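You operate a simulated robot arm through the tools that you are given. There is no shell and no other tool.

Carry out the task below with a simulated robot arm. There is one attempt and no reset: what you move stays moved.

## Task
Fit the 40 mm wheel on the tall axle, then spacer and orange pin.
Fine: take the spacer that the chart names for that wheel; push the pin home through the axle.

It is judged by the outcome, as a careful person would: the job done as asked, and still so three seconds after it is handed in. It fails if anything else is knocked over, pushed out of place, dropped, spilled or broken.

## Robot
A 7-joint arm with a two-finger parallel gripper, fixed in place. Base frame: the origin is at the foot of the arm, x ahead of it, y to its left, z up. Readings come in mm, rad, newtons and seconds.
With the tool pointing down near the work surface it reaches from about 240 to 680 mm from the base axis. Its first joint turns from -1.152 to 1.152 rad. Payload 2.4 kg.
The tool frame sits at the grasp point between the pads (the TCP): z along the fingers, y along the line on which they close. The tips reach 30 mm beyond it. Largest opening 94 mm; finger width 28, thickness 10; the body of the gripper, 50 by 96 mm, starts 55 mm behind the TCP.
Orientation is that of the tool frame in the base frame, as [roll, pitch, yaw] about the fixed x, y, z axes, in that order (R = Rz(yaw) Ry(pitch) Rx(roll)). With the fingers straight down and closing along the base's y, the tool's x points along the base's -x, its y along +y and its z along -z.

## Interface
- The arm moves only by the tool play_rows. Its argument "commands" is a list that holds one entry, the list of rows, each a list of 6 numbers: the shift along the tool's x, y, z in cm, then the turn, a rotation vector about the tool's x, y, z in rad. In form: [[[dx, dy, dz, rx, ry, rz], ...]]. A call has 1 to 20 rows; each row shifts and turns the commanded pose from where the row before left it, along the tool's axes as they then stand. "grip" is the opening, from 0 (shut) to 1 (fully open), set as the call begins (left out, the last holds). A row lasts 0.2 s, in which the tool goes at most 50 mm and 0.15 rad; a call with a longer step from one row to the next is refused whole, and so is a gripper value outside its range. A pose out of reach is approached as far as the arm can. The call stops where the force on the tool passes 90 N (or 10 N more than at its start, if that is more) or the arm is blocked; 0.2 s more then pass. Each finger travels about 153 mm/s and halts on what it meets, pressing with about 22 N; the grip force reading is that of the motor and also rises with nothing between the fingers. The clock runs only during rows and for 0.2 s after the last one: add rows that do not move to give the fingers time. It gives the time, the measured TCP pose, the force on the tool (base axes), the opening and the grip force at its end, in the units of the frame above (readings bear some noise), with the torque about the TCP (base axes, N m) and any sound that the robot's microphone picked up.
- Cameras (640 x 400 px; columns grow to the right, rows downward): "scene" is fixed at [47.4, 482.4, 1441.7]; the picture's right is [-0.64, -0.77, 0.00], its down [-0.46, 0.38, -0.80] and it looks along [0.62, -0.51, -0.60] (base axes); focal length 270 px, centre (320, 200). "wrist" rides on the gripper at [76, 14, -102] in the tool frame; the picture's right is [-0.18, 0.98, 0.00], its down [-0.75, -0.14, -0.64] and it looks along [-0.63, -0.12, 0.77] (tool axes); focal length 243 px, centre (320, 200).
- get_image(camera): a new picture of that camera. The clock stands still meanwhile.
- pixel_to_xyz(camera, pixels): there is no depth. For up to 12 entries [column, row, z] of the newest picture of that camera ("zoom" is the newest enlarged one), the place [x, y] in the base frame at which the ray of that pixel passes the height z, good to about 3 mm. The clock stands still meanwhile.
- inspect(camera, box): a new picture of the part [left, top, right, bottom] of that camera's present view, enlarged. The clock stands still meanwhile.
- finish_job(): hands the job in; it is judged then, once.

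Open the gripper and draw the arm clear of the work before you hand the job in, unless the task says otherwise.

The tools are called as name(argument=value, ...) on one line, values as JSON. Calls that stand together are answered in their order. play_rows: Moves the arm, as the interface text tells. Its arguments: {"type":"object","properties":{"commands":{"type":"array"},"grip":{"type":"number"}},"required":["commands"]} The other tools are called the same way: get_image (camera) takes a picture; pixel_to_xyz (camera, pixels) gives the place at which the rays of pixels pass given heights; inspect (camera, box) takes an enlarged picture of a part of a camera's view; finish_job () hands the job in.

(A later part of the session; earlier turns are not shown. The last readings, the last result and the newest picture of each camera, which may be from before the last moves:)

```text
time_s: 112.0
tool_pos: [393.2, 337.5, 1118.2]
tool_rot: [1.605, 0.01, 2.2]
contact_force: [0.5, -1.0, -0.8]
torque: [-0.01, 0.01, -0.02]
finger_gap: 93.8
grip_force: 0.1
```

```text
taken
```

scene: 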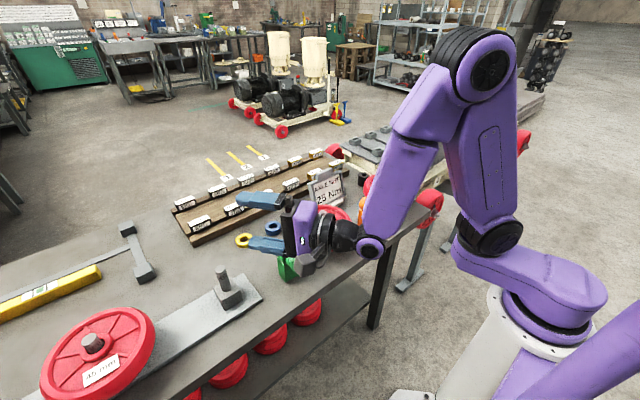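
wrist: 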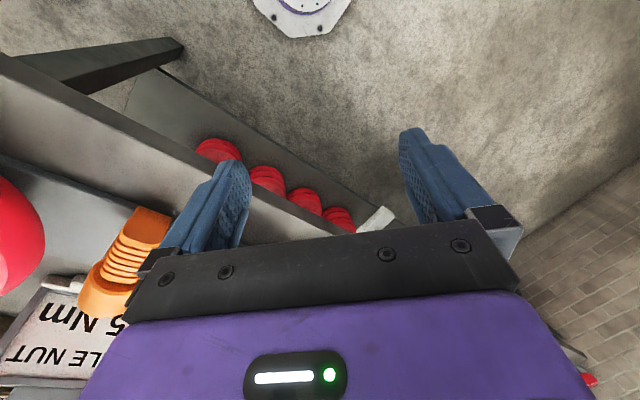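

Back at the known horizontal pose, all reachable. Now I'll reverse the original entry: roll -90° about the tool axis.

play_rows(commands=[[[0, 3, 1, 0, 0, 0], [0, 0, 1, 0, 0, 0], [0, 0, 0, 0, 0, -0.1428], [0, 0, 0, 0, 0, -0.1428], [0, 0, 0, 0, 0, -0.1428], [0, 0, 0, 0, 0, -0.1428], [0, 0, 0, 0, 0, -0.1428], [0, 0, 0, 0, 0, -0.1428], [0, 0, 0, 0, 0, -0.1428], [0, 0, 0, 0, 0, -0.1428], [0, 0, 0, 0, 0, -0.1428], [0, 0, 0, 0, 0, -0.1428], [0, 0, 0, 0, 0, -0.1428], [0, 0, 0, 0, 0, 0]]])

get_image(camera="scene")

```text
time_s: 115.0
tool_pos: [411.6, 349.6, 1145.8]
tool_rot: [-2.827, 1.537, -2.197]
contact_force: [-0.3, 0.0, -0.3]
torque: [0.04, -0.01, -0.03]
finger_gap: 93.9
grip_force: 0.1
```

```text
taken
```

scene: 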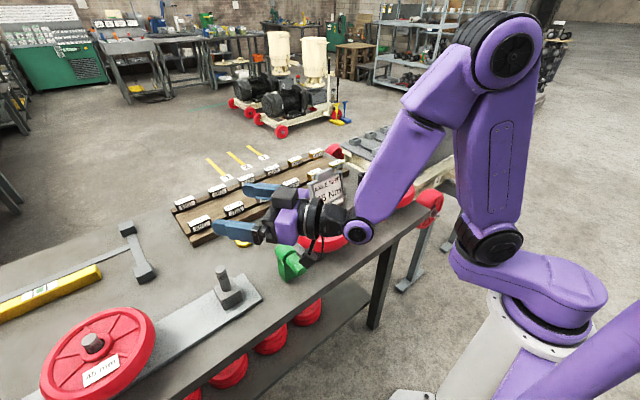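

Now I'll pitch back down (+90°) in stages.

play_rows(commands=[[[0, 0, 0, 0, 0.1428, 0], [0, 0, 0, 0, 0.1428, 0], [0, 0, 0, 0, 0.1428, 0], [0, 0, 0, 0, 0.1428, 0], [0, 0, 0, 0, 0.1428, 0], [0, 0, 0, 0, 0.1428, 0], [0, 0, 0, 0, 0, 0]]])

play_rows(commands=[[[0, 0, 0, 0, 0.1428, 0], [0, 0, 0, 0, 0.1428, 0], [0, 0, 0, 0, 0.1428, 0], [0, 0, 0, 0, 0.1428, 0], [0, 0, 0, 0, 0.1428, 0], [0, 0, 0, 0, 0, 0]]])

get_image(camera="scene")

```text
time_s: 116.6
tool_pos: [411.9, 350.4, 1147.8]
tool_rot: [-3.131, 0.681, -2.504]
contact_force: [0.5, 0.0, -0.1]
torque: [0.0, -0.01, 0.01]
finger_gap: 93.9
grip_force: 0.0
```

```text
time_s: 118.0
tool_pos: [411.4, 350.5, 1147.8]
tool_rot: [-3.134, -0.034, -2.512]
contact_force: [1.1, 0.0, 0.3]
torque: [0.0, -0.02, -0.01]
finger_gap: 93.9
grip_force: 0.0
```

```text
taken
```

scene: 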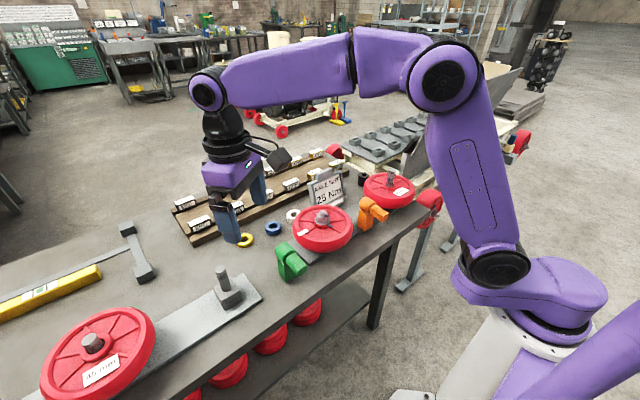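

The tool is vertical again in the normal posture. I'll trim the tilt and move to view the white spacer near (622,120).

play_rows(commands=[[[0, 0, 0, -0.0076, -0.034, 0], [1.503, -3.647, 1.633, 0, 0, 0], [1.503, -3.647, 1.633, 0, 0, 0], [1.503, -3.647, 1.633, 0, 0, 0], [1.503, -3.647, 1.633, 0, 0, 0], [1.503, -3.647, 1.633, 0, 0, 0], [1.503, -3.647, 1.633, 0, 0, 0], [0, 0, 0, 0, 0, 0.126], [0, 0, 0, 0, 0, 0.126], [0, 0, 0, 0, 0, 0.126], [0, 0, 0, 0, 0, 0.126], [0, 0, 0, 0, 0, 0.126], [0, 0, 0, 0, 0, 0]]])

get_image(camera="wrist")

get_image(camera="scene")

```text
time_s: 120.8
tool_pos: [468.7, 119.6, 1049.6]
tool_rot: [-3.141, 0.001, 3.139]
contact_force: [-0.7, -0.4, -0.1]
torque: [-0.01, -0.01, 0.01]
finger_gap: 94.3
grip_force: 0.3
```

```text
taken
```

wrist: 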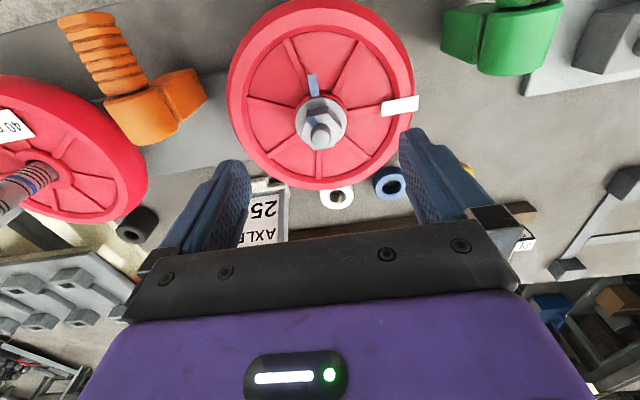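

```text
taken
```

scene: 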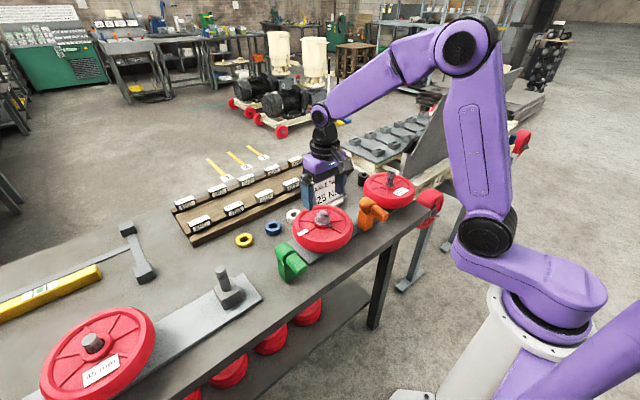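

The white spacer is at (337,195), between the sign and the blue spacer. I'll zoom in and locate it.

inspect(camera="wrist", box=[250, 130, 430, 240])

pixel_to_xyz(camera="wrist", pixels=[[337, 195, 870], [337, 195, 880], [390, 182, 870], [285, 190, 860], [289, 215, 900], [321, 135, 985], [321, 140, 950]])

```text
3.56 times, centred on (340, 185) of wrist
```

zoom: 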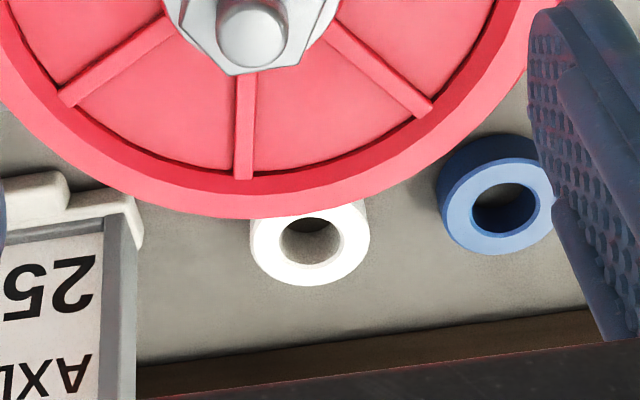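

```text
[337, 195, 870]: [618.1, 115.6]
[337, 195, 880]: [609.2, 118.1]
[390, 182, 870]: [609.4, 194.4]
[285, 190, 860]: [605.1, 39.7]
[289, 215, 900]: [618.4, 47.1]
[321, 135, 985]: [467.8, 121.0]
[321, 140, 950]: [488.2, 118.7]
```

The white spacer centre is at about (615,118), OD ~49 mm. The blue one is close by at y≈194, so I'll open only to ~64 mm. Moving above it.

play_rows(commands=[[[-3.66, -0.04, 0, 0, 0, 0], [-3.66, -0.04, 0, 0, 0, 0], [-3.66, -0.04, 0, 0, 0, 0], [-3.66, -0.04, 0, 0, 0, 0], [0, 0, 3, 0, 0, 0], [0, 0, 3, 0, 0, 0], [0, 0, 3, 0, 0, 0], [0, 0, 0, 0, 0, 0]]], grip=0.68)

get_image(camera="wrist")

inspect(camera="wrist", box=[220, 60, 440, 220])

inspect(camera="scene", box=[240, 150, 370, 260])

```text
time_s: 122.6
tool_pos: [612.9, 118.9, 957.9]
tool_rot: [3.141, 0.002, -3.14]
contact_force: [-0.5, 1.1, 0.0]
torque: [-0.02, 0.0, 0.0]
finger_gap: 64.1
grip_force: 0.0
```

```text
taken
```

wrist: 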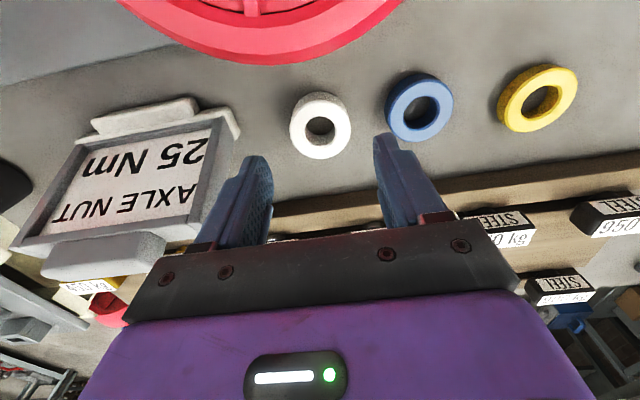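

```text
2.50 times, centred on (330, 140) of wrist
```

zoom: 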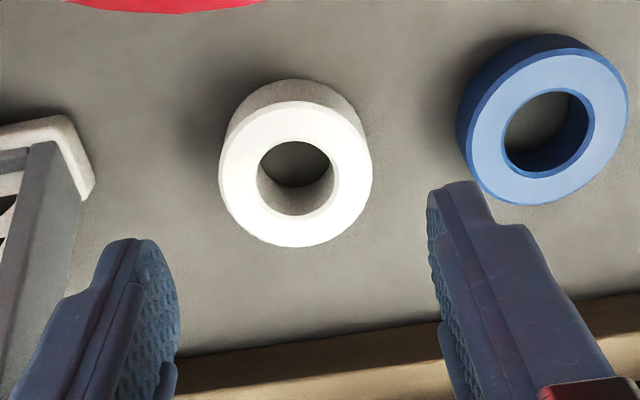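

```text
3.64 times, centred on (305, 205) of scene
```

zoom: 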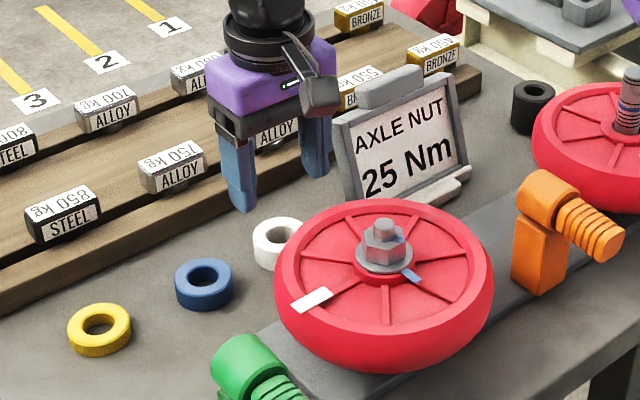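

The column is centred at 320. I'll check the x position and the spacer height.

pixel_to_xyz(camera="wrist", pixels=[[320, 129.6, 865], [320, 129.6, 872], [320, 129.6, 880], [289.8, 129, 872], [350.8, 129, 872], [320.5, 101, 850], [415, 106, 870]])

pixel_to_xyz(camera="scene", pixels=[[293.8, 214.8, 865], [293.8, 214.8, 872], [293.8, 214.8, 880]])

```text
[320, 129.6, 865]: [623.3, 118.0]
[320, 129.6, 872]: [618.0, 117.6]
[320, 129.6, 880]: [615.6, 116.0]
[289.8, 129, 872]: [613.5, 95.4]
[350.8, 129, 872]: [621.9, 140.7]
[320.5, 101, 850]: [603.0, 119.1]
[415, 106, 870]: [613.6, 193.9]
```

```text
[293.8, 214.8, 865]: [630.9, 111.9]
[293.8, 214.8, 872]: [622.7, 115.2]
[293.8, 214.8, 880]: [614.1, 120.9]
```

The spacer is at (617,117.5) with its top at ≈876. I'll shift 4 mm and descend so the tips stop about 6 mm above the bench.

play_rows(commands=[[[-0.42, -0.12, 0, 0, 0, 0], [0, 0, 2, 0, 0, 0], [0, 0, 2, 0, 0, 0], [0, 0, 1.5, 0, 0, 0], [0, 0, 0.8, 0, 0, 0], [0, 0, 0.7, 0, 0, 0], [0, 0, 0, 0, 0, 0]]])

get_image(camera="wrist")

inspect(camera="scene", box=[240, 150, 370, 260])

```text
time_s: 124.2
tool_pos: [619.4, 116.4, 889.3]
tool_rot: [3.141, 0.002, -3.14]
contact_force: [0.1, -0.2, 0.3]
torque: [0.0, -0.01, -0.02]
finger_gap: 63.9
grip_force: 0.0
```

```text
taken
```

wrist: 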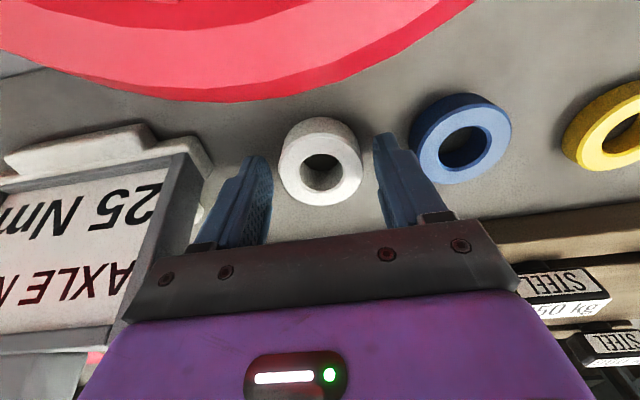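

```text
3.64 times, centred on (305, 205) of scene
```

zoom: 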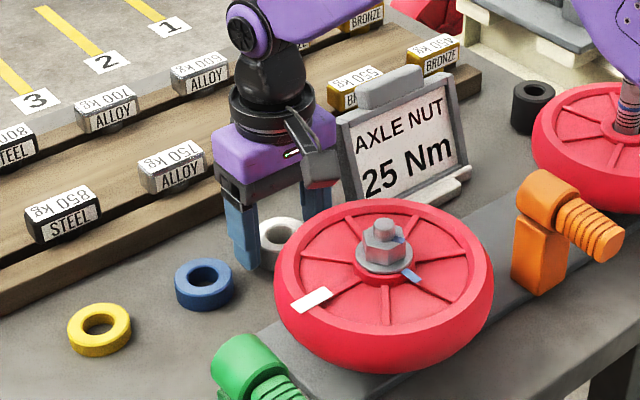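

Well placed around the spacer. I'll go down 2 mm more and close.

play_rows(commands=[[[0, 0, 0.2, 0, 0, 0], [0, 0, 0, 0, 0, 0]]])

play_rows(commands=[[[0, 0, 0, 0, 0, 0], [0, 0, 0, 0, 0, 0], [0, 0, 0, 0, 0, 0]]], grip=0)

get_image(camera="wrist")

```text
time_s: 124.8
tool_pos: [619.5, 116.2, 887.6]
tool_rot: [3.142, 0.001, 3.141]
contact_force: [0.7, -0.7, -0.2]
torque: [-0.02, -0.02, 0.01]
finger_gap: 64.0
grip_force: 0.0
```

```text
time_s: 125.6
tool_pos: [619.4, 117.6, 887.7]
tool_rot: [3.141, 0.002, -3.141]
contact_force: [0.4, -0.3, -0.1]
torque: [0.02, 0.02, 0.02]
finger_gap: 48.8
grip_force: 22.7
```

```text
taken
```

wrist: 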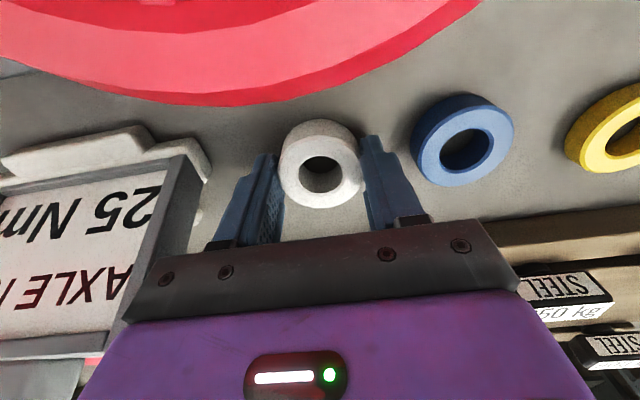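

Gripped at 48.8 mm. I'll measure where the ring sits relative to the TCP.

inspect(camera="wrist", box=[250, 110, 390, 220])

pixel_to_xyz(camera="wrist", pixels=[[320, 174, 876], [320, 174, 880]])

```text
3.64 times, centred on (320, 165) of wrist
```

zoom: 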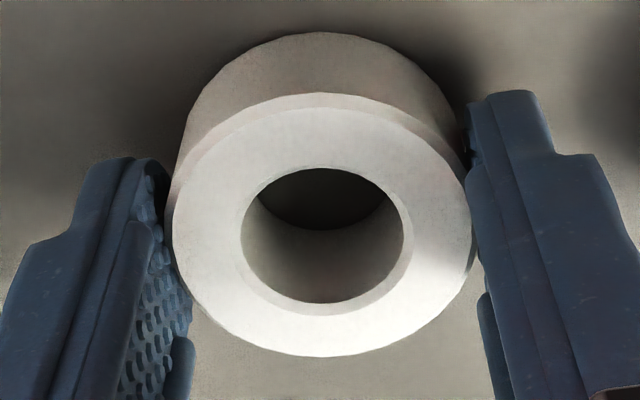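

```text
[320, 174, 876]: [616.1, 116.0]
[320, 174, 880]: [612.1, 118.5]
```

The ring is centred in the fingers. I'll lift it to z≈1100 and carry it to a point short of the axle to measure alignment.

play_rows(commands=[[[0, 0, -1.5, 0, 0, 0], [0, 0, -3, 0, 0, 0], [0, 0, -3.5, 0, 0, 0], [0, 0, -3.5, 0, 0, 0], [0, 0, -3.5, 0, 0, 0], [0, 0, -3.5, 0, 0, 0], [0, 0, -2.5, 0, 0, 0], [2.19, -2.88, 0, 0, 0, 0], [2.19, -2.88, 0, 0, 0, 0], [2.19, -2.88, 0, 0, 0, 0], [2.19, -2.88, 0, 0, 0, 0], [2.19, -2.88, 0, 0, 0, 0], [2.19, -2.88, 0, 0, 0, 0], [2.19, -2.88, 0, 0, 0, 0], [2.19, -2.88, 0, 0, 0, 0], [2.19, -2.88, 0, 0, 0, 0], [2.19, -2.88, 0, 0, 0, 0], [0, 0, 0, 0, 0, 0]]])

get_image(camera="wrist")

get_image(camera="scene")

```text
time_s: 129.4
tool_pos: [400.6, -169.6, 1097.7]
tool_rot: [-3.142, 0.001, 3.142]
contact_force: [0.5, 0.1, -0.3]
torque: [-0.01, 0.0, -0.01]
finger_gap: 48.8
grip_force: 21.5
```

```text
taken
```

wrist: 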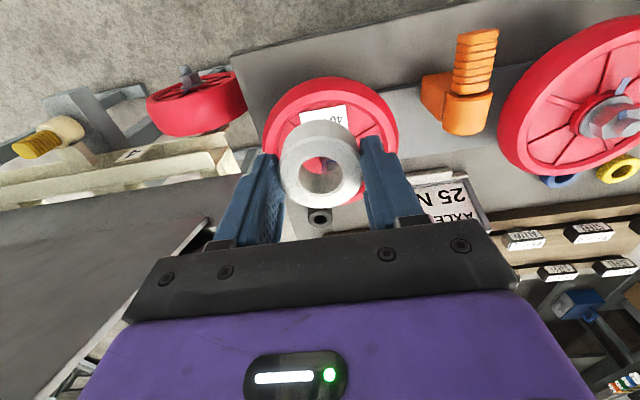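

```text
taken
```

scene: 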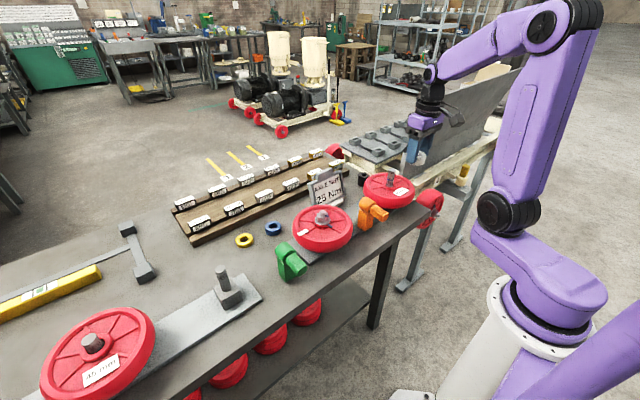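

The axle is visible through the ring's hole near (325,165), so I'll zoom in.

inspect(camera="wrist", box=[260, 70, 400, 220])

inspect(camera="scene", box=[360, 110, 450, 210])

```text
2.67 times, centred on (330, 145) of wrist
```

zoom: 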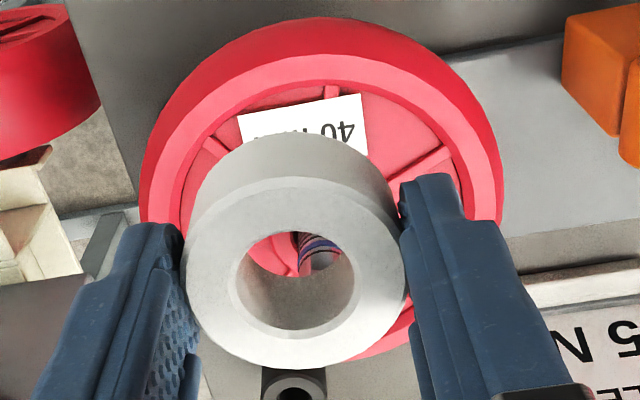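

```text
4.00 times, centred on (405, 160) of scene
```

zoom: 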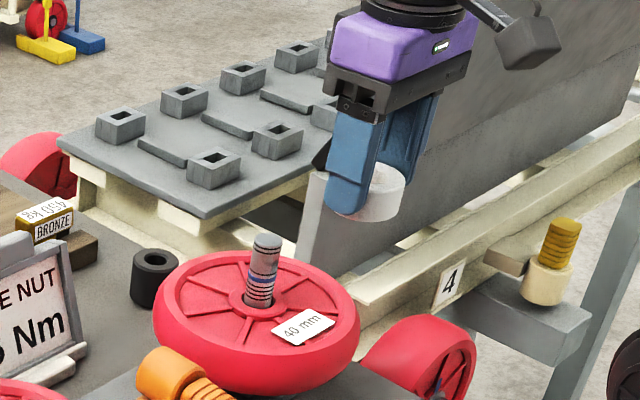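

I'll move above the axle's estimated position (473,-171) with the ring's underside about 20 mm above the tip and compare in the scene view.

play_rows(commands=[[[-2.45, -0.05, 0, 0, 0, 0], [-2.45, -0.05, 0, 0, 0, 0], [-2.45, -0.04, 0, 0, 0, 0], [0, 0, 2, 0, 0, 0], [0, 0, 1.8, 0, 0, 0], [0, 0, 0, 0, 0, 0], [0, 0, 0, 0, 0, 0]]])

inspect(camera="scene", box=[360, 120, 430, 200])

inspect(camera="wrist", box=[250, 60, 390, 220])

```text
time_s: 131.0
tool_pos: [475.4, -170.5, 1058.9]
tool_rot: [3.14, 0.002, 3.141]
contact_force: [0.2, 0.1, -0.1]
torque: [0.0, 0.03, 0.03]
finger_gap: 48.7
grip_force: 22.1
```

```text
5.00 times, centred on (395, 160) of scene
```

zoom: 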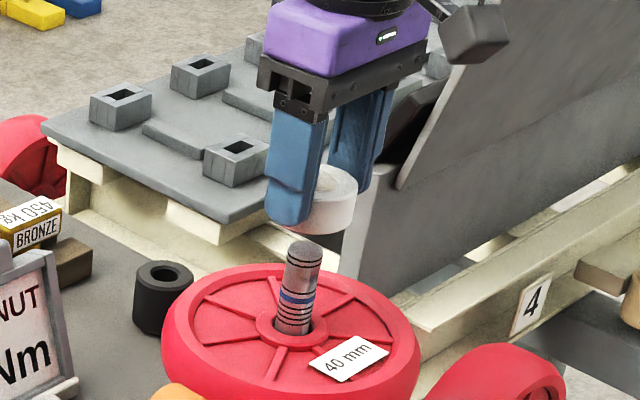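

```text
2.50 times, centred on (320, 140) of wrist
```

zoom: 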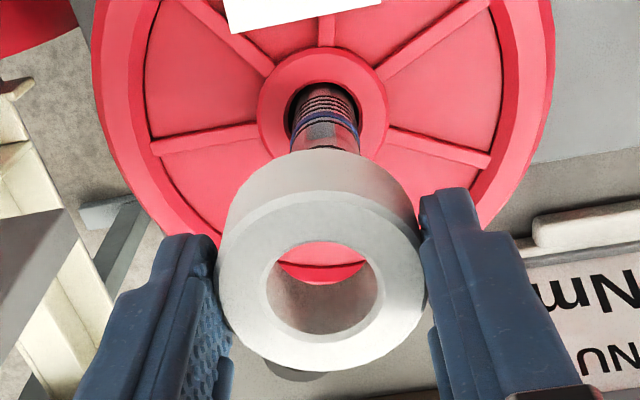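

The wrist view shows the axle just beyond the ring, so I can measure the offset directly. Zooming further.

inspect(camera="wrist", box=[290, 85, 350, 135])

inspect(camera="wrist", box=[270, 120, 370, 210])

```text
8.00 times, centred on (320, 110) of wrist
```

zoom: 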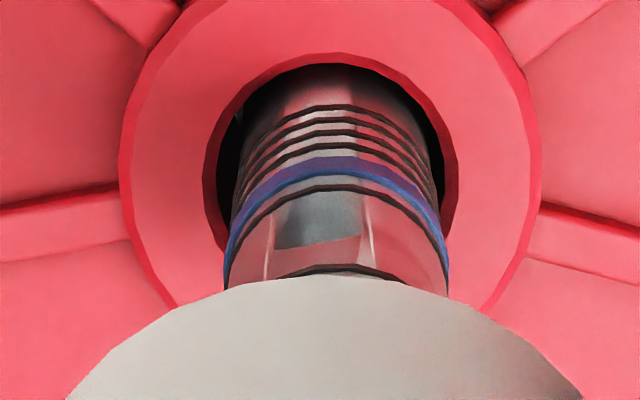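

```text
4.44 times, centred on (320, 165) of wrist
```

zoom: 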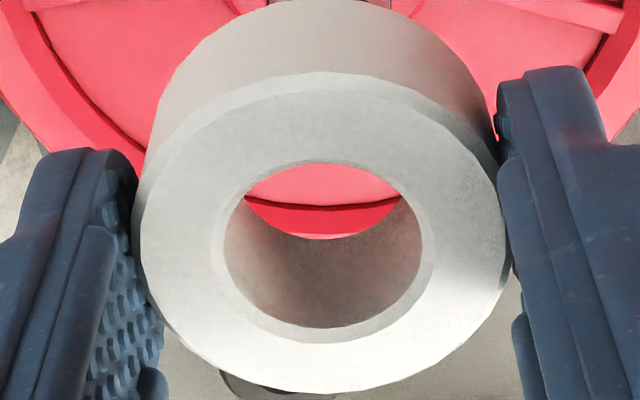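

The axle is about +1.6 mm in y and 1.4 mm toward the robot relative to the ring. I'll correct and lower gently, watching the forces.

play_rows(commands=[[[0.14, 0.16, 0, 0, 0, 0], [0, 0, 0.7, 0, 0, 0], [0, 0, 0.5, 0, 0, 0], [0, 0, 0.4, 0, 0, 0], [0, 0, 0.3, 0, 0, 0], [0, 0, 0, 0, 0, 0]]])

inspect(camera="scene", box=[360, 120, 430, 200])

```text
time_s: 132.4
tool_pos: [472.5, -170.4, 1041.4]
tool_rot: [3.141, 0.001, -3.141]
contact_force: [-0.2, 0.4, -1.2]
torque: [0.02, -0.02, 0.0]
finger_gap: 48.5
grip_force: 22.2
```

```text
5.00 times, centred on (395, 160) of scene
```

zoom: 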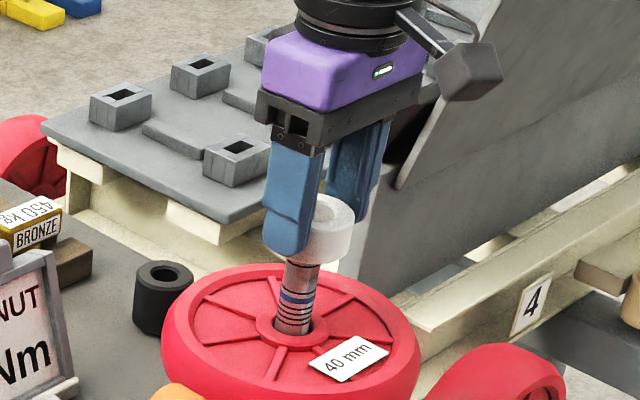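

Tracking well. Lowering in 2–3 mm steps over the tip.

play_rows(commands=[[[0, 0, 0.25, 0, 0, 0], [0, 0, 0.25, 0, 0, 0], [0, 0, 0, 0, 0, 0]]])

play_rows(commands=[[[0, 0, 0.25, 0, 0, 0], [0, 0, 0.25, 0, 0, 0], [0, 0, 0, 0, 0, 0]]])

```text
time_s: 133.2
tool_pos: [472.8, -170.2, 1034.3]
tool_rot: [3.141, 0.001, 3.141]
contact_force: [-0.6, -0.8, -0.9]
torque: [-0.01, 0.03, 0.02]
finger_gap: 48.7
grip_force: 22.2
```

```text
time_s: 134.0
tool_pos: [472.3, -171.5, 1030.9]
tool_rot: [-3.14, 0.002, -3.141]
contact_force: [0.3, -0.2, -0.4]
torque: [-0.01, 0.01, -0.03]
finger_gap: 48.5
grip_force: 21.5
```

The ring is over the axle with no contact force. Continuing down.

play_rows(commands=[[[0, 0, 0.5, 0, 0, 0], [0, 0, 0.5, 0, 0, 0], [0, 0, 0.5, 0, 0, 0], [0, 0, 0.5, 0, 0, 0], [0, 0, 0, 0, 0, 0]]])

play_rows(commands=[[[0, 0, 0.5, 0, 0, 0], [0, 0, 0.5, 0, 0, 0], [0, 0, 0.5, 0, 0, 0], [0, 0, 0.4, 0, 0, 0], [0, 0, 0, 0, 0, 0]]])

inspect(camera="scene", box=[360, 120, 430, 200])

```text
time_s: 135.2
tool_pos: [472.4, -169.9, 1010.7]
tool_rot: [3.141, -0.001, -3.141]
contact_force: [0.4, -0.6, 0.8]
torque: [0.03, 0.02, 0.02]
finger_gap: 48.6
grip_force: 21.7
```

```text
time_s: 136.4
tool_pos: [471.4, -169.9, 990.7]
tool_rot: [-3.141, 0.004, 3.14]
contact_force: [-0.4, 1.3, -1.3]
torque: [0.0, -0.02, -0.01]
finger_gap: 48.6
grip_force: 22.2
```

```text
5.00 times, centred on (395, 160) of scene
```

zoom: 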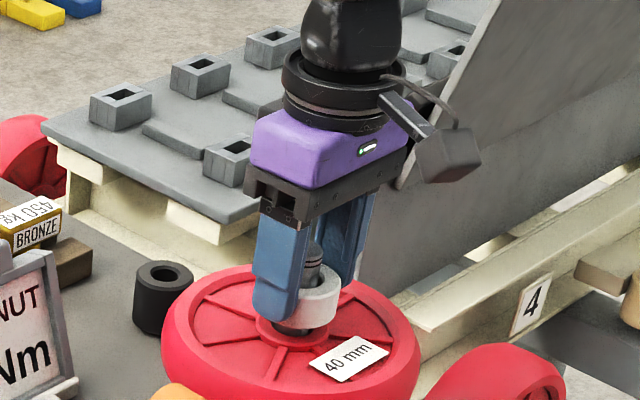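

Nearly seated; I'll go on in 2 mm steps until contact.

play_rows(commands=[[[0, 0, 0.25, 0, 0, 0], [0, 0, 0.25, 0, 0, 0], [0, 0, 0.2, 0, 0, 0], [0, 0, 0, 0, 0, 0]]])

play_rows(commands=[[[0, 0, 0.15, 0, 0, 0], [0, 0, 0.15, 0, 0, 0], [0, 0, 0, 0, 0, 0]]])

```text
time_s: 137.4
tool_pos: [472.4, -170.1, 983.9]
tool_rot: [-3.141, 0.003, -3.141]
contact_force: [-0.5, 1.1, -0.5]
torque: [0.02, 0.0, 0.01]
finger_gap: 48.3
grip_force: 22.4
```

```text
time_s: 138.2
tool_pos: [472.5, -169.5, 980.2]
tool_rot: [3.142, 0.001, -3.141]
contact_force: [-0.1, -0.1, -0.4]
torque: [-0.01, -0.03, 0.01]
finger_gap: 48.6
grip_force: 21.8
```

play_rows(commands=[[[0, 0, 0.15, 0, 0, 0], [0, 0, 0.15, 0, 0, 0], [0, 0, 0, 0, 0, 0]]])

inspect(camera="scene", box=[360, 120, 430, 200])

inspect(camera="wrist", box=[230, 60, 410, 220])

```text
time_s: 139.0
tool_pos: [471.4, -171.1, 980.2]
tool_rot: [3.141, 0.004, -3.141]
contact_force: [-4.7, 2.4, 14.3]
torque: [-0.01, 0.18, -0.1]
finger_gap: 48.8
grip_force: 21.9
```

```text
5.00 times, centred on (395, 160) of scene
```

zoom: 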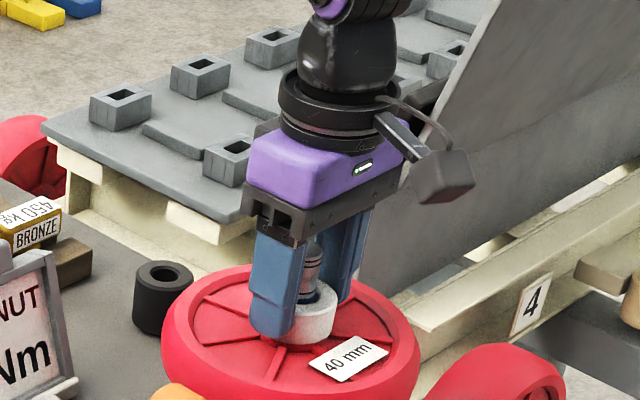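

```text
2.50 times, centred on (320, 140) of wrist
```

zoom: 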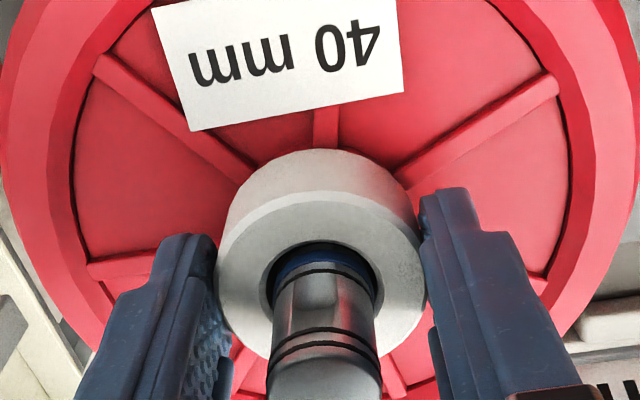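

The ring is seated on the hub (14 N contact). I'll relax slightly, open, and lift away.

play_rows(commands=[[[0, 0, -0.1, 0, 0, 0], [0, 0, 0, 0, 0, 0]]])

play_rows(commands=[[[0, 0, 0, 0, 0, 0], [0, 0, 0, 0, 0, 0]]], grip=0.75)

play_rows(commands=[[[0, 0, -1.5, 0, 0, 0], [0, 0, -2, 0, 0, 0], [0, 0, -3, 0, 0, 0], [0, 0, -3, 0, 0, 0], [0, 0, 0, 0, 0, 0]]])

get_image(camera="wrist")

inspect(camera="scene", box=[350, 140, 430, 240])

```text
time_s: 139.6
tool_pos: [472.1, -170.8, 978.9]
tool_rot: [-3.141, 0.002, 3.142]
contact_force: [-1.5, 1.1, 2.7]
torque: [0.02, -0.08, 0.02]
finger_gap: 48.5
grip_force: 21.7
```

```text
time_s: 140.2
tool_pos: [471.1, -170.6, 978.8]
tool_rot: [-3.141, 0.003, 3.14]
contact_force: [0.3, 0.2, 0.0]
torque: [-0.02, 0.0, -0.01]
finger_gap: 70.4
grip_force: 0.0
```

```text
time_s: 141.4
tool_pos: [471.7, -168.3, 1074.1]
tool_rot: [3.141, 0.003, 3.14]
contact_force: [-0.8, 0.8, 0.7]
torque: [0.01, -0.02, 0.03]
finger_gap: 70.6
grip_force: 0.1
```

```text
taken
```

wrist: 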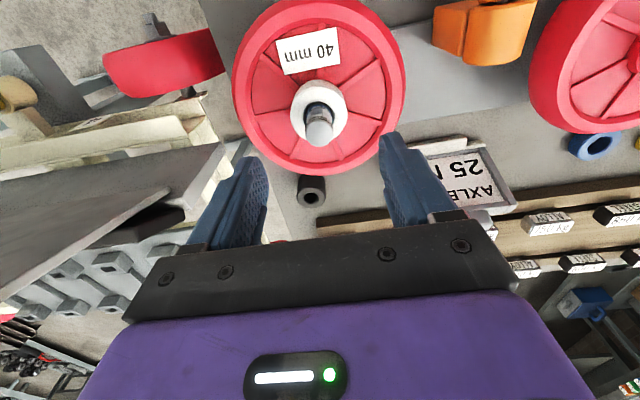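

```text
4.00 times, centred on (390, 190) of scene
```

zoom: 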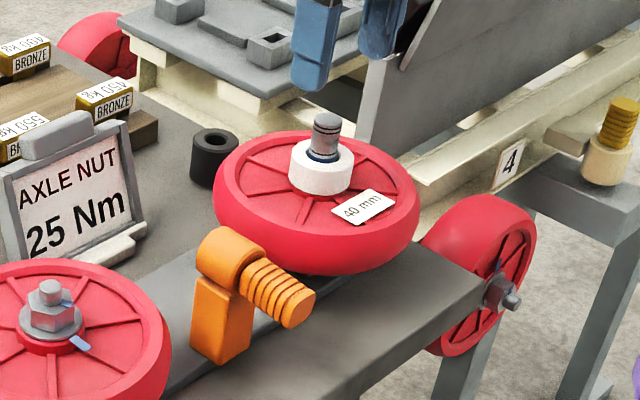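

The spacer is seated. Now I'll go look closely at the orange pin.

play_rows(commands=[[[2.7, 2.39, 0.4, 0, 0, 0], [2.7, 2.39, 0.4, 0, 0, 0], [2.7, 2.39, 0.4, 0, 0, 0], [2.7, 2.39, 0.4, 0, 0, 0], [2.7, 2.39, 0.4, 0, 0, 0], [2.7, 2.39, 0.4, 0, 0, 0], [0, 0, 0, 0, 0, 0]]])

get_image(camera="wrist")

inspect(camera="scene", box=[340, 180, 410, 250])

```text
time_s: 143.0
tool_pos: [310.3, -26.5, 1051.2]
tool_rot: [3.14, 0.002, -3.141]
contact_force: [-0.5, 0.5, -0.2]
torque: [-0.01, 0.0, 0.02]
finger_gap: 70.6
grip_force: 0.0
```

```text
taken
```

wrist: 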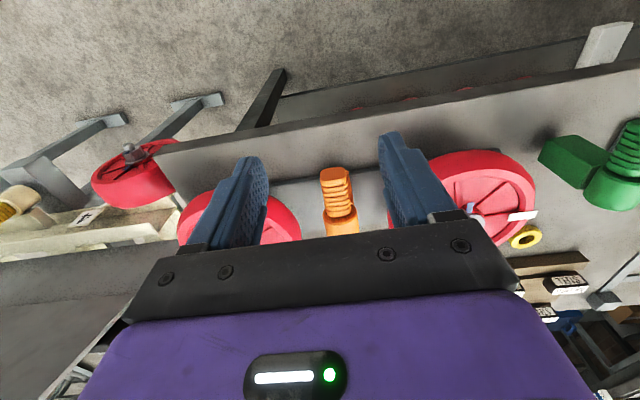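

```text
5.71 times, centred on (375, 215) of scene
```

zoom: 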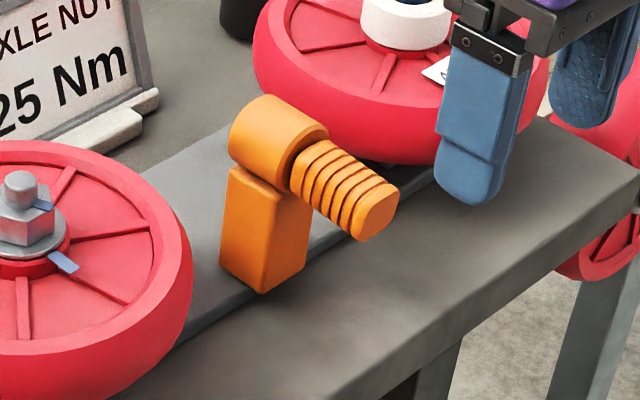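

I'll zoom in on the pin from the wrist and get its coordinates.

inspect(camera="wrist", box=[290, 150, 390, 240])

inspect(camera="wrist", box=[540, 110, 640, 220])

pixel_to_xyz(camera="wrist", pixels=[[335, 170, 940], [335, 170, 950], [341, 215, 950], [341, 215, 960], [341, 222, 960]])

```text
4.44 times, centred on (340, 195) of wrist
```

zoom: 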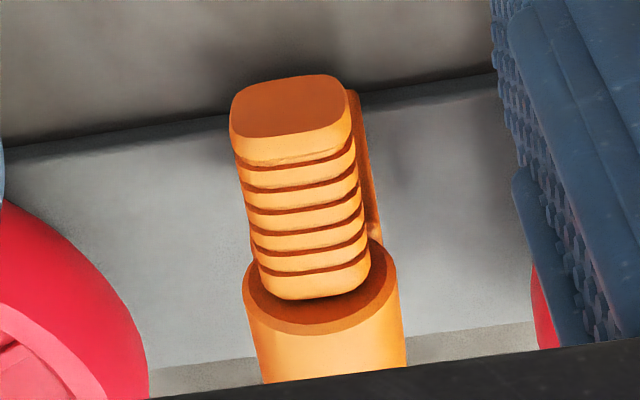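

```text
3.64 times, centred on (590, 165) of wrist
```

zoom: 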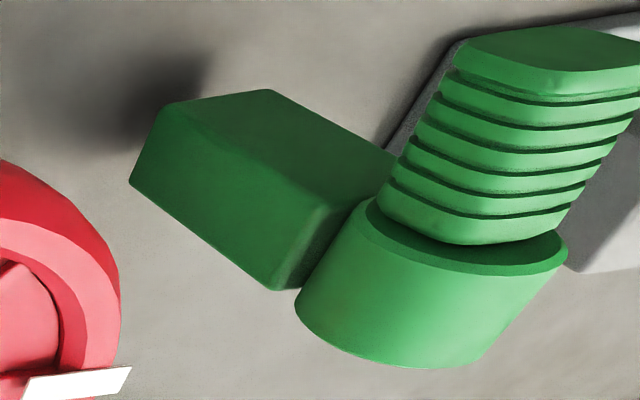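

```text
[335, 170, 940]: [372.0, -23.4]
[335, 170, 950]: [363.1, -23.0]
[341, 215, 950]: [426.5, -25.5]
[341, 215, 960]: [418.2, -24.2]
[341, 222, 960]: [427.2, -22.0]
```

I'll triangulate the handle's end-face centre and the holder's front ring using both cameras.

pixel_to_xyz(camera="wrist", pixels=[[333.5, 173.6, 930], [333.5, 173.6, 940], [333.5, 173.6, 950], [342, 211, 930], [342, 211, 940], [342, 211, 950]])

pixel_to_xyz(camera="scene", pixels=[[385, 216.75, 930], [385, 216.75, 940], [385, 216.75, 950], [373, 208.3, 930], [373, 208.3, 940], [373, 208.3, 950]])

```text
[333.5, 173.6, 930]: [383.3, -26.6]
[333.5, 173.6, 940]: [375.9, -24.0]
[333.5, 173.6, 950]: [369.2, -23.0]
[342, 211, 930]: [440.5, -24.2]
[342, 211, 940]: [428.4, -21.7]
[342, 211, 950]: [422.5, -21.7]
```

```text
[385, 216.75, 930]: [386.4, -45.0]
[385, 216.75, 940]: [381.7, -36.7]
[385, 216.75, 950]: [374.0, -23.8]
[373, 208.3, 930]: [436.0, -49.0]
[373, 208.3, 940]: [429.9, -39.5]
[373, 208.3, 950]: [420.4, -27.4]
```

The pin's axis is at about y=-23, z≈949; the handle runs from x≈370 to 422 and is about 28 mm wide. I'll hover over the handle and check lateral alignment.

play_rows(commands=[[[-2.6, 0.1, 0, 0, 0, 0], [-2.6, 0.1, 0, 0, 0, 0], [-2.6, 0.1, 0, 0, 0, 0], [0, 0, 2, 0, 0, 0], [0, 0, 2, 0, 0, 0], [0, 0, 0, 0, 0, 0]]], grip=0.62)

get_image(camera="wrist")

inspect(camera="wrist", box=[250, 40, 390, 220])

inspect(camera="scene", box=[340, 170, 410, 250])

```text
time_s: 144.4
tool_pos: [388.4, -23.2, 1011.9]
tool_rot: [3.141, 0.001, -3.142]
contact_force: [0.3, 1.0, 0.2]
torque: [0.0, 0.0, 0.0]
finger_gap: 58.3
grip_force: 0.1
```

```text
taken
```

wrist: 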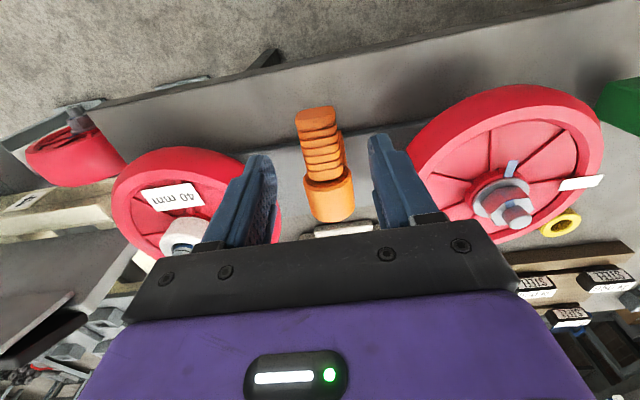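

```text
2.22 times, centred on (320, 130) of wrist
```

zoom: 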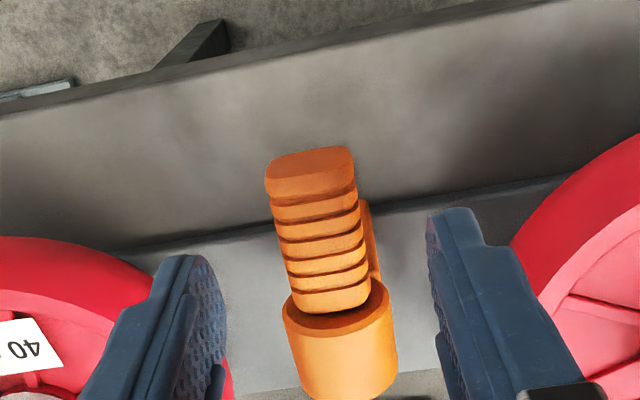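

```text
5.00 times, centred on (375, 210) of scene
```

zoom: 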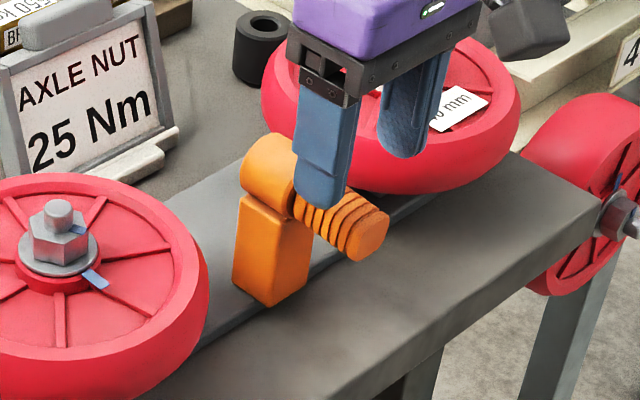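

The pin axis lines up with the tool within about 0.6 mm. I'll descend so the TCP is ~2 mm above the pin axis.

play_rows(commands=[[[0, 0, 2, 0, 0, 0], [0, 0, 2, 0, 0, 0], [0, 0, 1.0, 0, 0, 0], [0, 0, 0.9, 0, 0, 0], [0, 0, 0, 0, 0, 0]]])

get_image(camera="wrist")

inspect(camera="scene", box=[340, 170, 410, 250])

```text
time_s: 145.6
tool_pos: [388.9, -25.0, 952.0]
tool_rot: [3.141, 0.002, 3.141]
contact_force: [0.3, 0.2, -0.3]
torque: [0.01, -0.02, -0.02]
finger_gap: 58.2
grip_force: 0.0
```

```text
taken
```

wrist: 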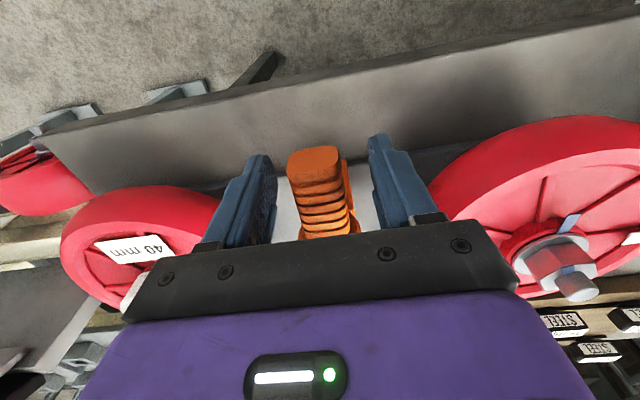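

```text
5.00 times, centred on (375, 210) of scene
```

zoom: 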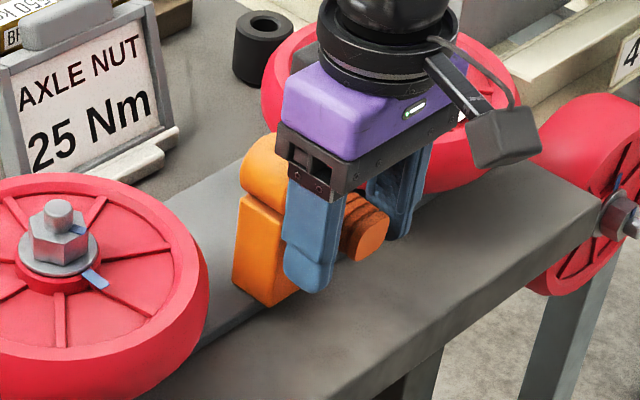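

The handle is between the fingers at (315,165). Closing on it.

play_rows(commands=[[[0, 0, 0, 0, 0, 0], [0, 0, 0, 0, 0, 0], [0, 0, 0, 0, 0, 0], [0, 0, 0, 0, 0, 0]]], grip=0)

inspect(camera="wrist", box=[240, 110, 400, 240])

inspect(camera="scene", box=[340, 170, 410, 250])

```text
time_s: 146.6
tool_pos: [388.0, -24.6, 951.5]
tool_rot: [3.141, 0.002, 3.141]
contact_force: [-0.3, -0.8, -0.2]
torque: [0.02, 0.06, 0.01]
finger_gap: 32.1
grip_force: 21.4
```

```text
3.08 times, centred on (320, 175) of wrist
```

zoom: 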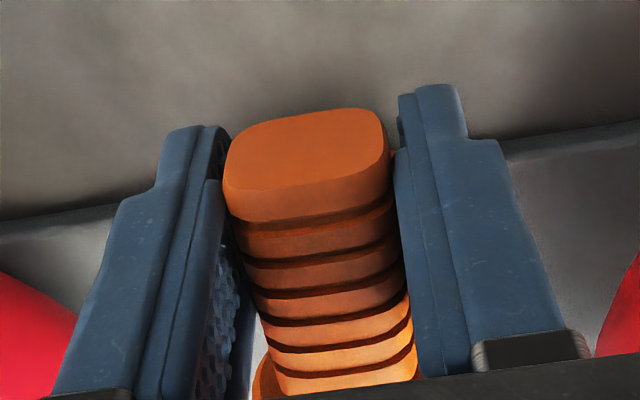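

```text
5.00 times, centred on (375, 210) of scene
```

zoom: 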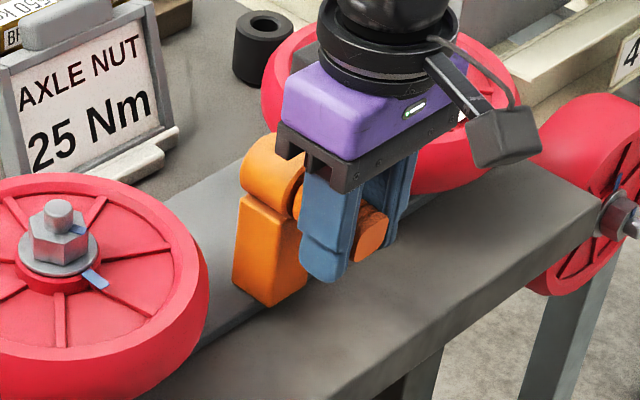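

Gripped at 32 mm with no side load. I'll pull straight back (-x) slowly and watch the forces.

play_rows(commands=[[[0.3, 0, 0, 0, 0, 0], [0.4, 0, 0, 0, 0, 0], [0.5, 0, 0, 0, 0, 0], [0, 0, 0, 0, 0, 0]]])

inspect(camera="scene", box=[340, 170, 410, 250])

```text
time_s: 147.6
tool_pos: [376.5, -23.6, 951.6]
tool_rot: [3.141, 0.002, 3.141]
contact_force: [0.9, 0.8, -1.4]
torque: [0.0, 0.16, 0.01]
finger_gap: 32.1
grip_force: 22.1
```

```text
5.00 times, centred on (375, 210) of scene
```

zoom: 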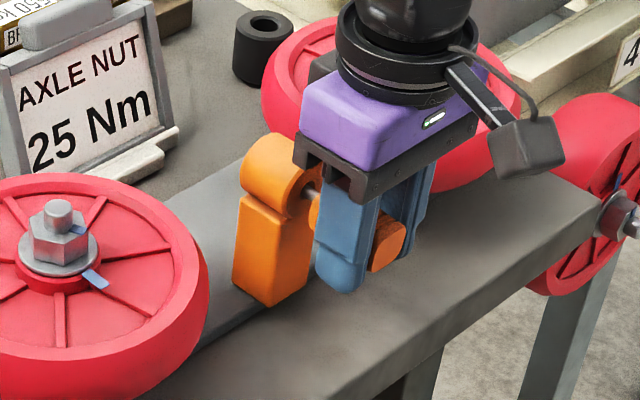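

The steel shaft is showing and it slides freely. Continuing the pull.

play_rows(commands=[[[0.6, 0, 0, 0, 0, 0], [0.7, 0, 0, 0, 0, 0], [0.7, 0, 0, 0, 0, 0], [0.7, 0, 0, 0, 0, 0], [0, 0, 0, 0, 0, 0]]])

inspect(camera="scene", box=[340, 170, 410, 250])

get_image(camera="wrist")

```text
time_s: 148.8
tool_pos: [349.6, -25.3, 951.1]
tool_rot: [3.141, 0.002, 3.141]
contact_force: [0.8, -0.4, 0.6]
torque: [0.01, 0.04, 0.03]
finger_gap: 31.8
grip_force: 22.3
```

```text
5.00 times, centred on (375, 210) of scene
```

zoom: 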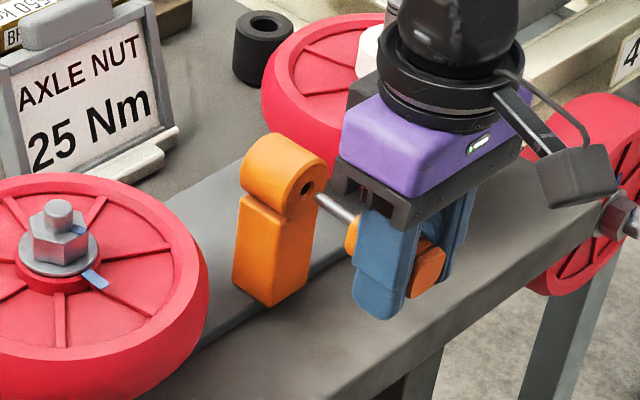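

```text
taken
```

wrist: 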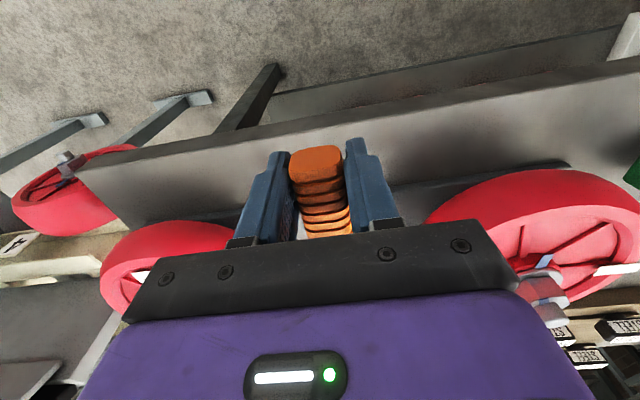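

The shaft tip is just leaving the holder. Pulling 25 mm more to be clear.

play_rows(commands=[[[0.8, 0, 0, 0, 0, 0], [0.8, 0, 0, 0, 0, 0], [0.9, 0, 0, 0, 0, 0], [0, 0, 0, 0, 0, 0]]])

inspect(camera="scene", box=[345, 175, 425, 255])

```text
time_s: 149.8
tool_pos: [324.7, -23.5, 951.5]
tool_rot: [-3.141, 0.002, -3.139]
contact_force: [0.1, -0.4, 0.5]
torque: [0.02, 0.02, -0.01]
finger_gap: 32.0
grip_force: 22.1
```

```text
5.00 times, centred on (385, 215) of scene
```

zoom: 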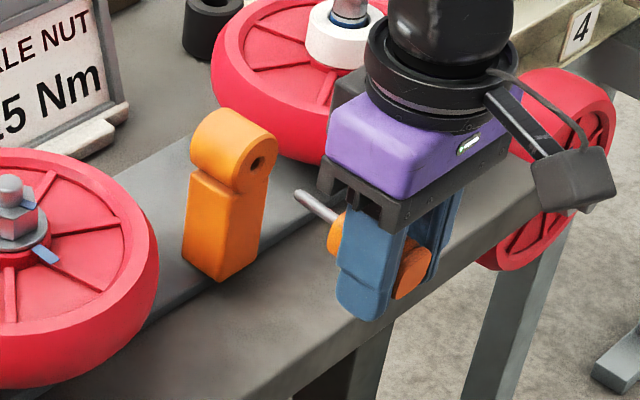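

The pin is free. I'll query the tip position, then carry it up and across to in front of the axle hole.

pixel_to_xyz(camera="scene", pixels=[[380, 213.4, 945], [380, 213.4, 950], [380, 213.4, 955]])

play_rows(commands=[[[0, 0, -2.0, 0, 0, 0], [0, 0, -2.5, 0, 0, 0], [0, -2.5, 0, 0, 0, 0], [0, -2.5, 0, 0, 0, 0], [0, -2.5, 0, 0, 0, 0], [0, -2.5, 0, 0, 0, 0], [0, -2.5, 0, 0, 0, 0], [0, -2.15, 0, 0, 0, 0], [0, 0, 0.6, 0, 0, 0], [0, 0, 0.6, 0, 0, 0], [0, 0, 0, 0, 0, 0], [0, 0, 0, 0, 0, 0]]])

inspect(camera="scene", box=[365, 150, 445, 230])

get_image(camera="wrist")

```text
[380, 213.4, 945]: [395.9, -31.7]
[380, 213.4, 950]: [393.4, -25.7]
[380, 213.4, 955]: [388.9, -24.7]
```

```text
time_s: 152.4
tool_pos: [323.5, -169.8, 983.6]
tool_rot: [-3.141, 0.001, 3.142]
contact_force: [-0.4, 0.0, -0.3]
torque: [0.01, 0.05, 0.02]
finger_gap: 32.1
grip_force: 22.0
```

```text
5.00 times, centred on (405, 190) of scene
```

zoom: 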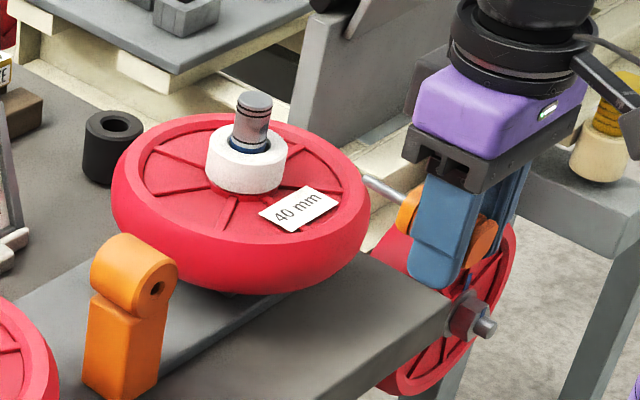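

```text
taken
```

wrist: 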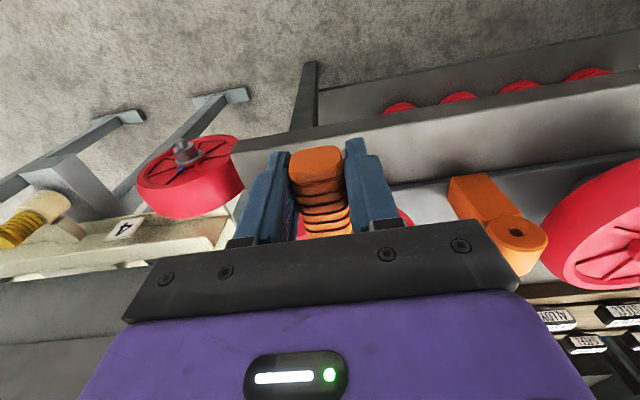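

The pin tip is at scene ~(414,186). I'll zoom to find the hole on the axle in this view.

inspect(camera="scene", box=[378, 160, 422, 195])

pixel_to_xyz(camera="scene", pixels=[[414, 185.8, 975], [414, 185.8, 980], [414, 185.8, 985]])

```text
11.43 times, centred on (400, 178) of scene
```

zoom: 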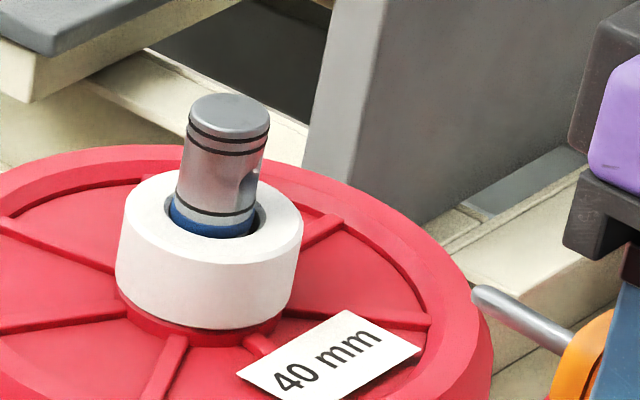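

```text
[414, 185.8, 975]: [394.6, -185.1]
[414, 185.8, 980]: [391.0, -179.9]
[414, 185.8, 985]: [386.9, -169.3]
```

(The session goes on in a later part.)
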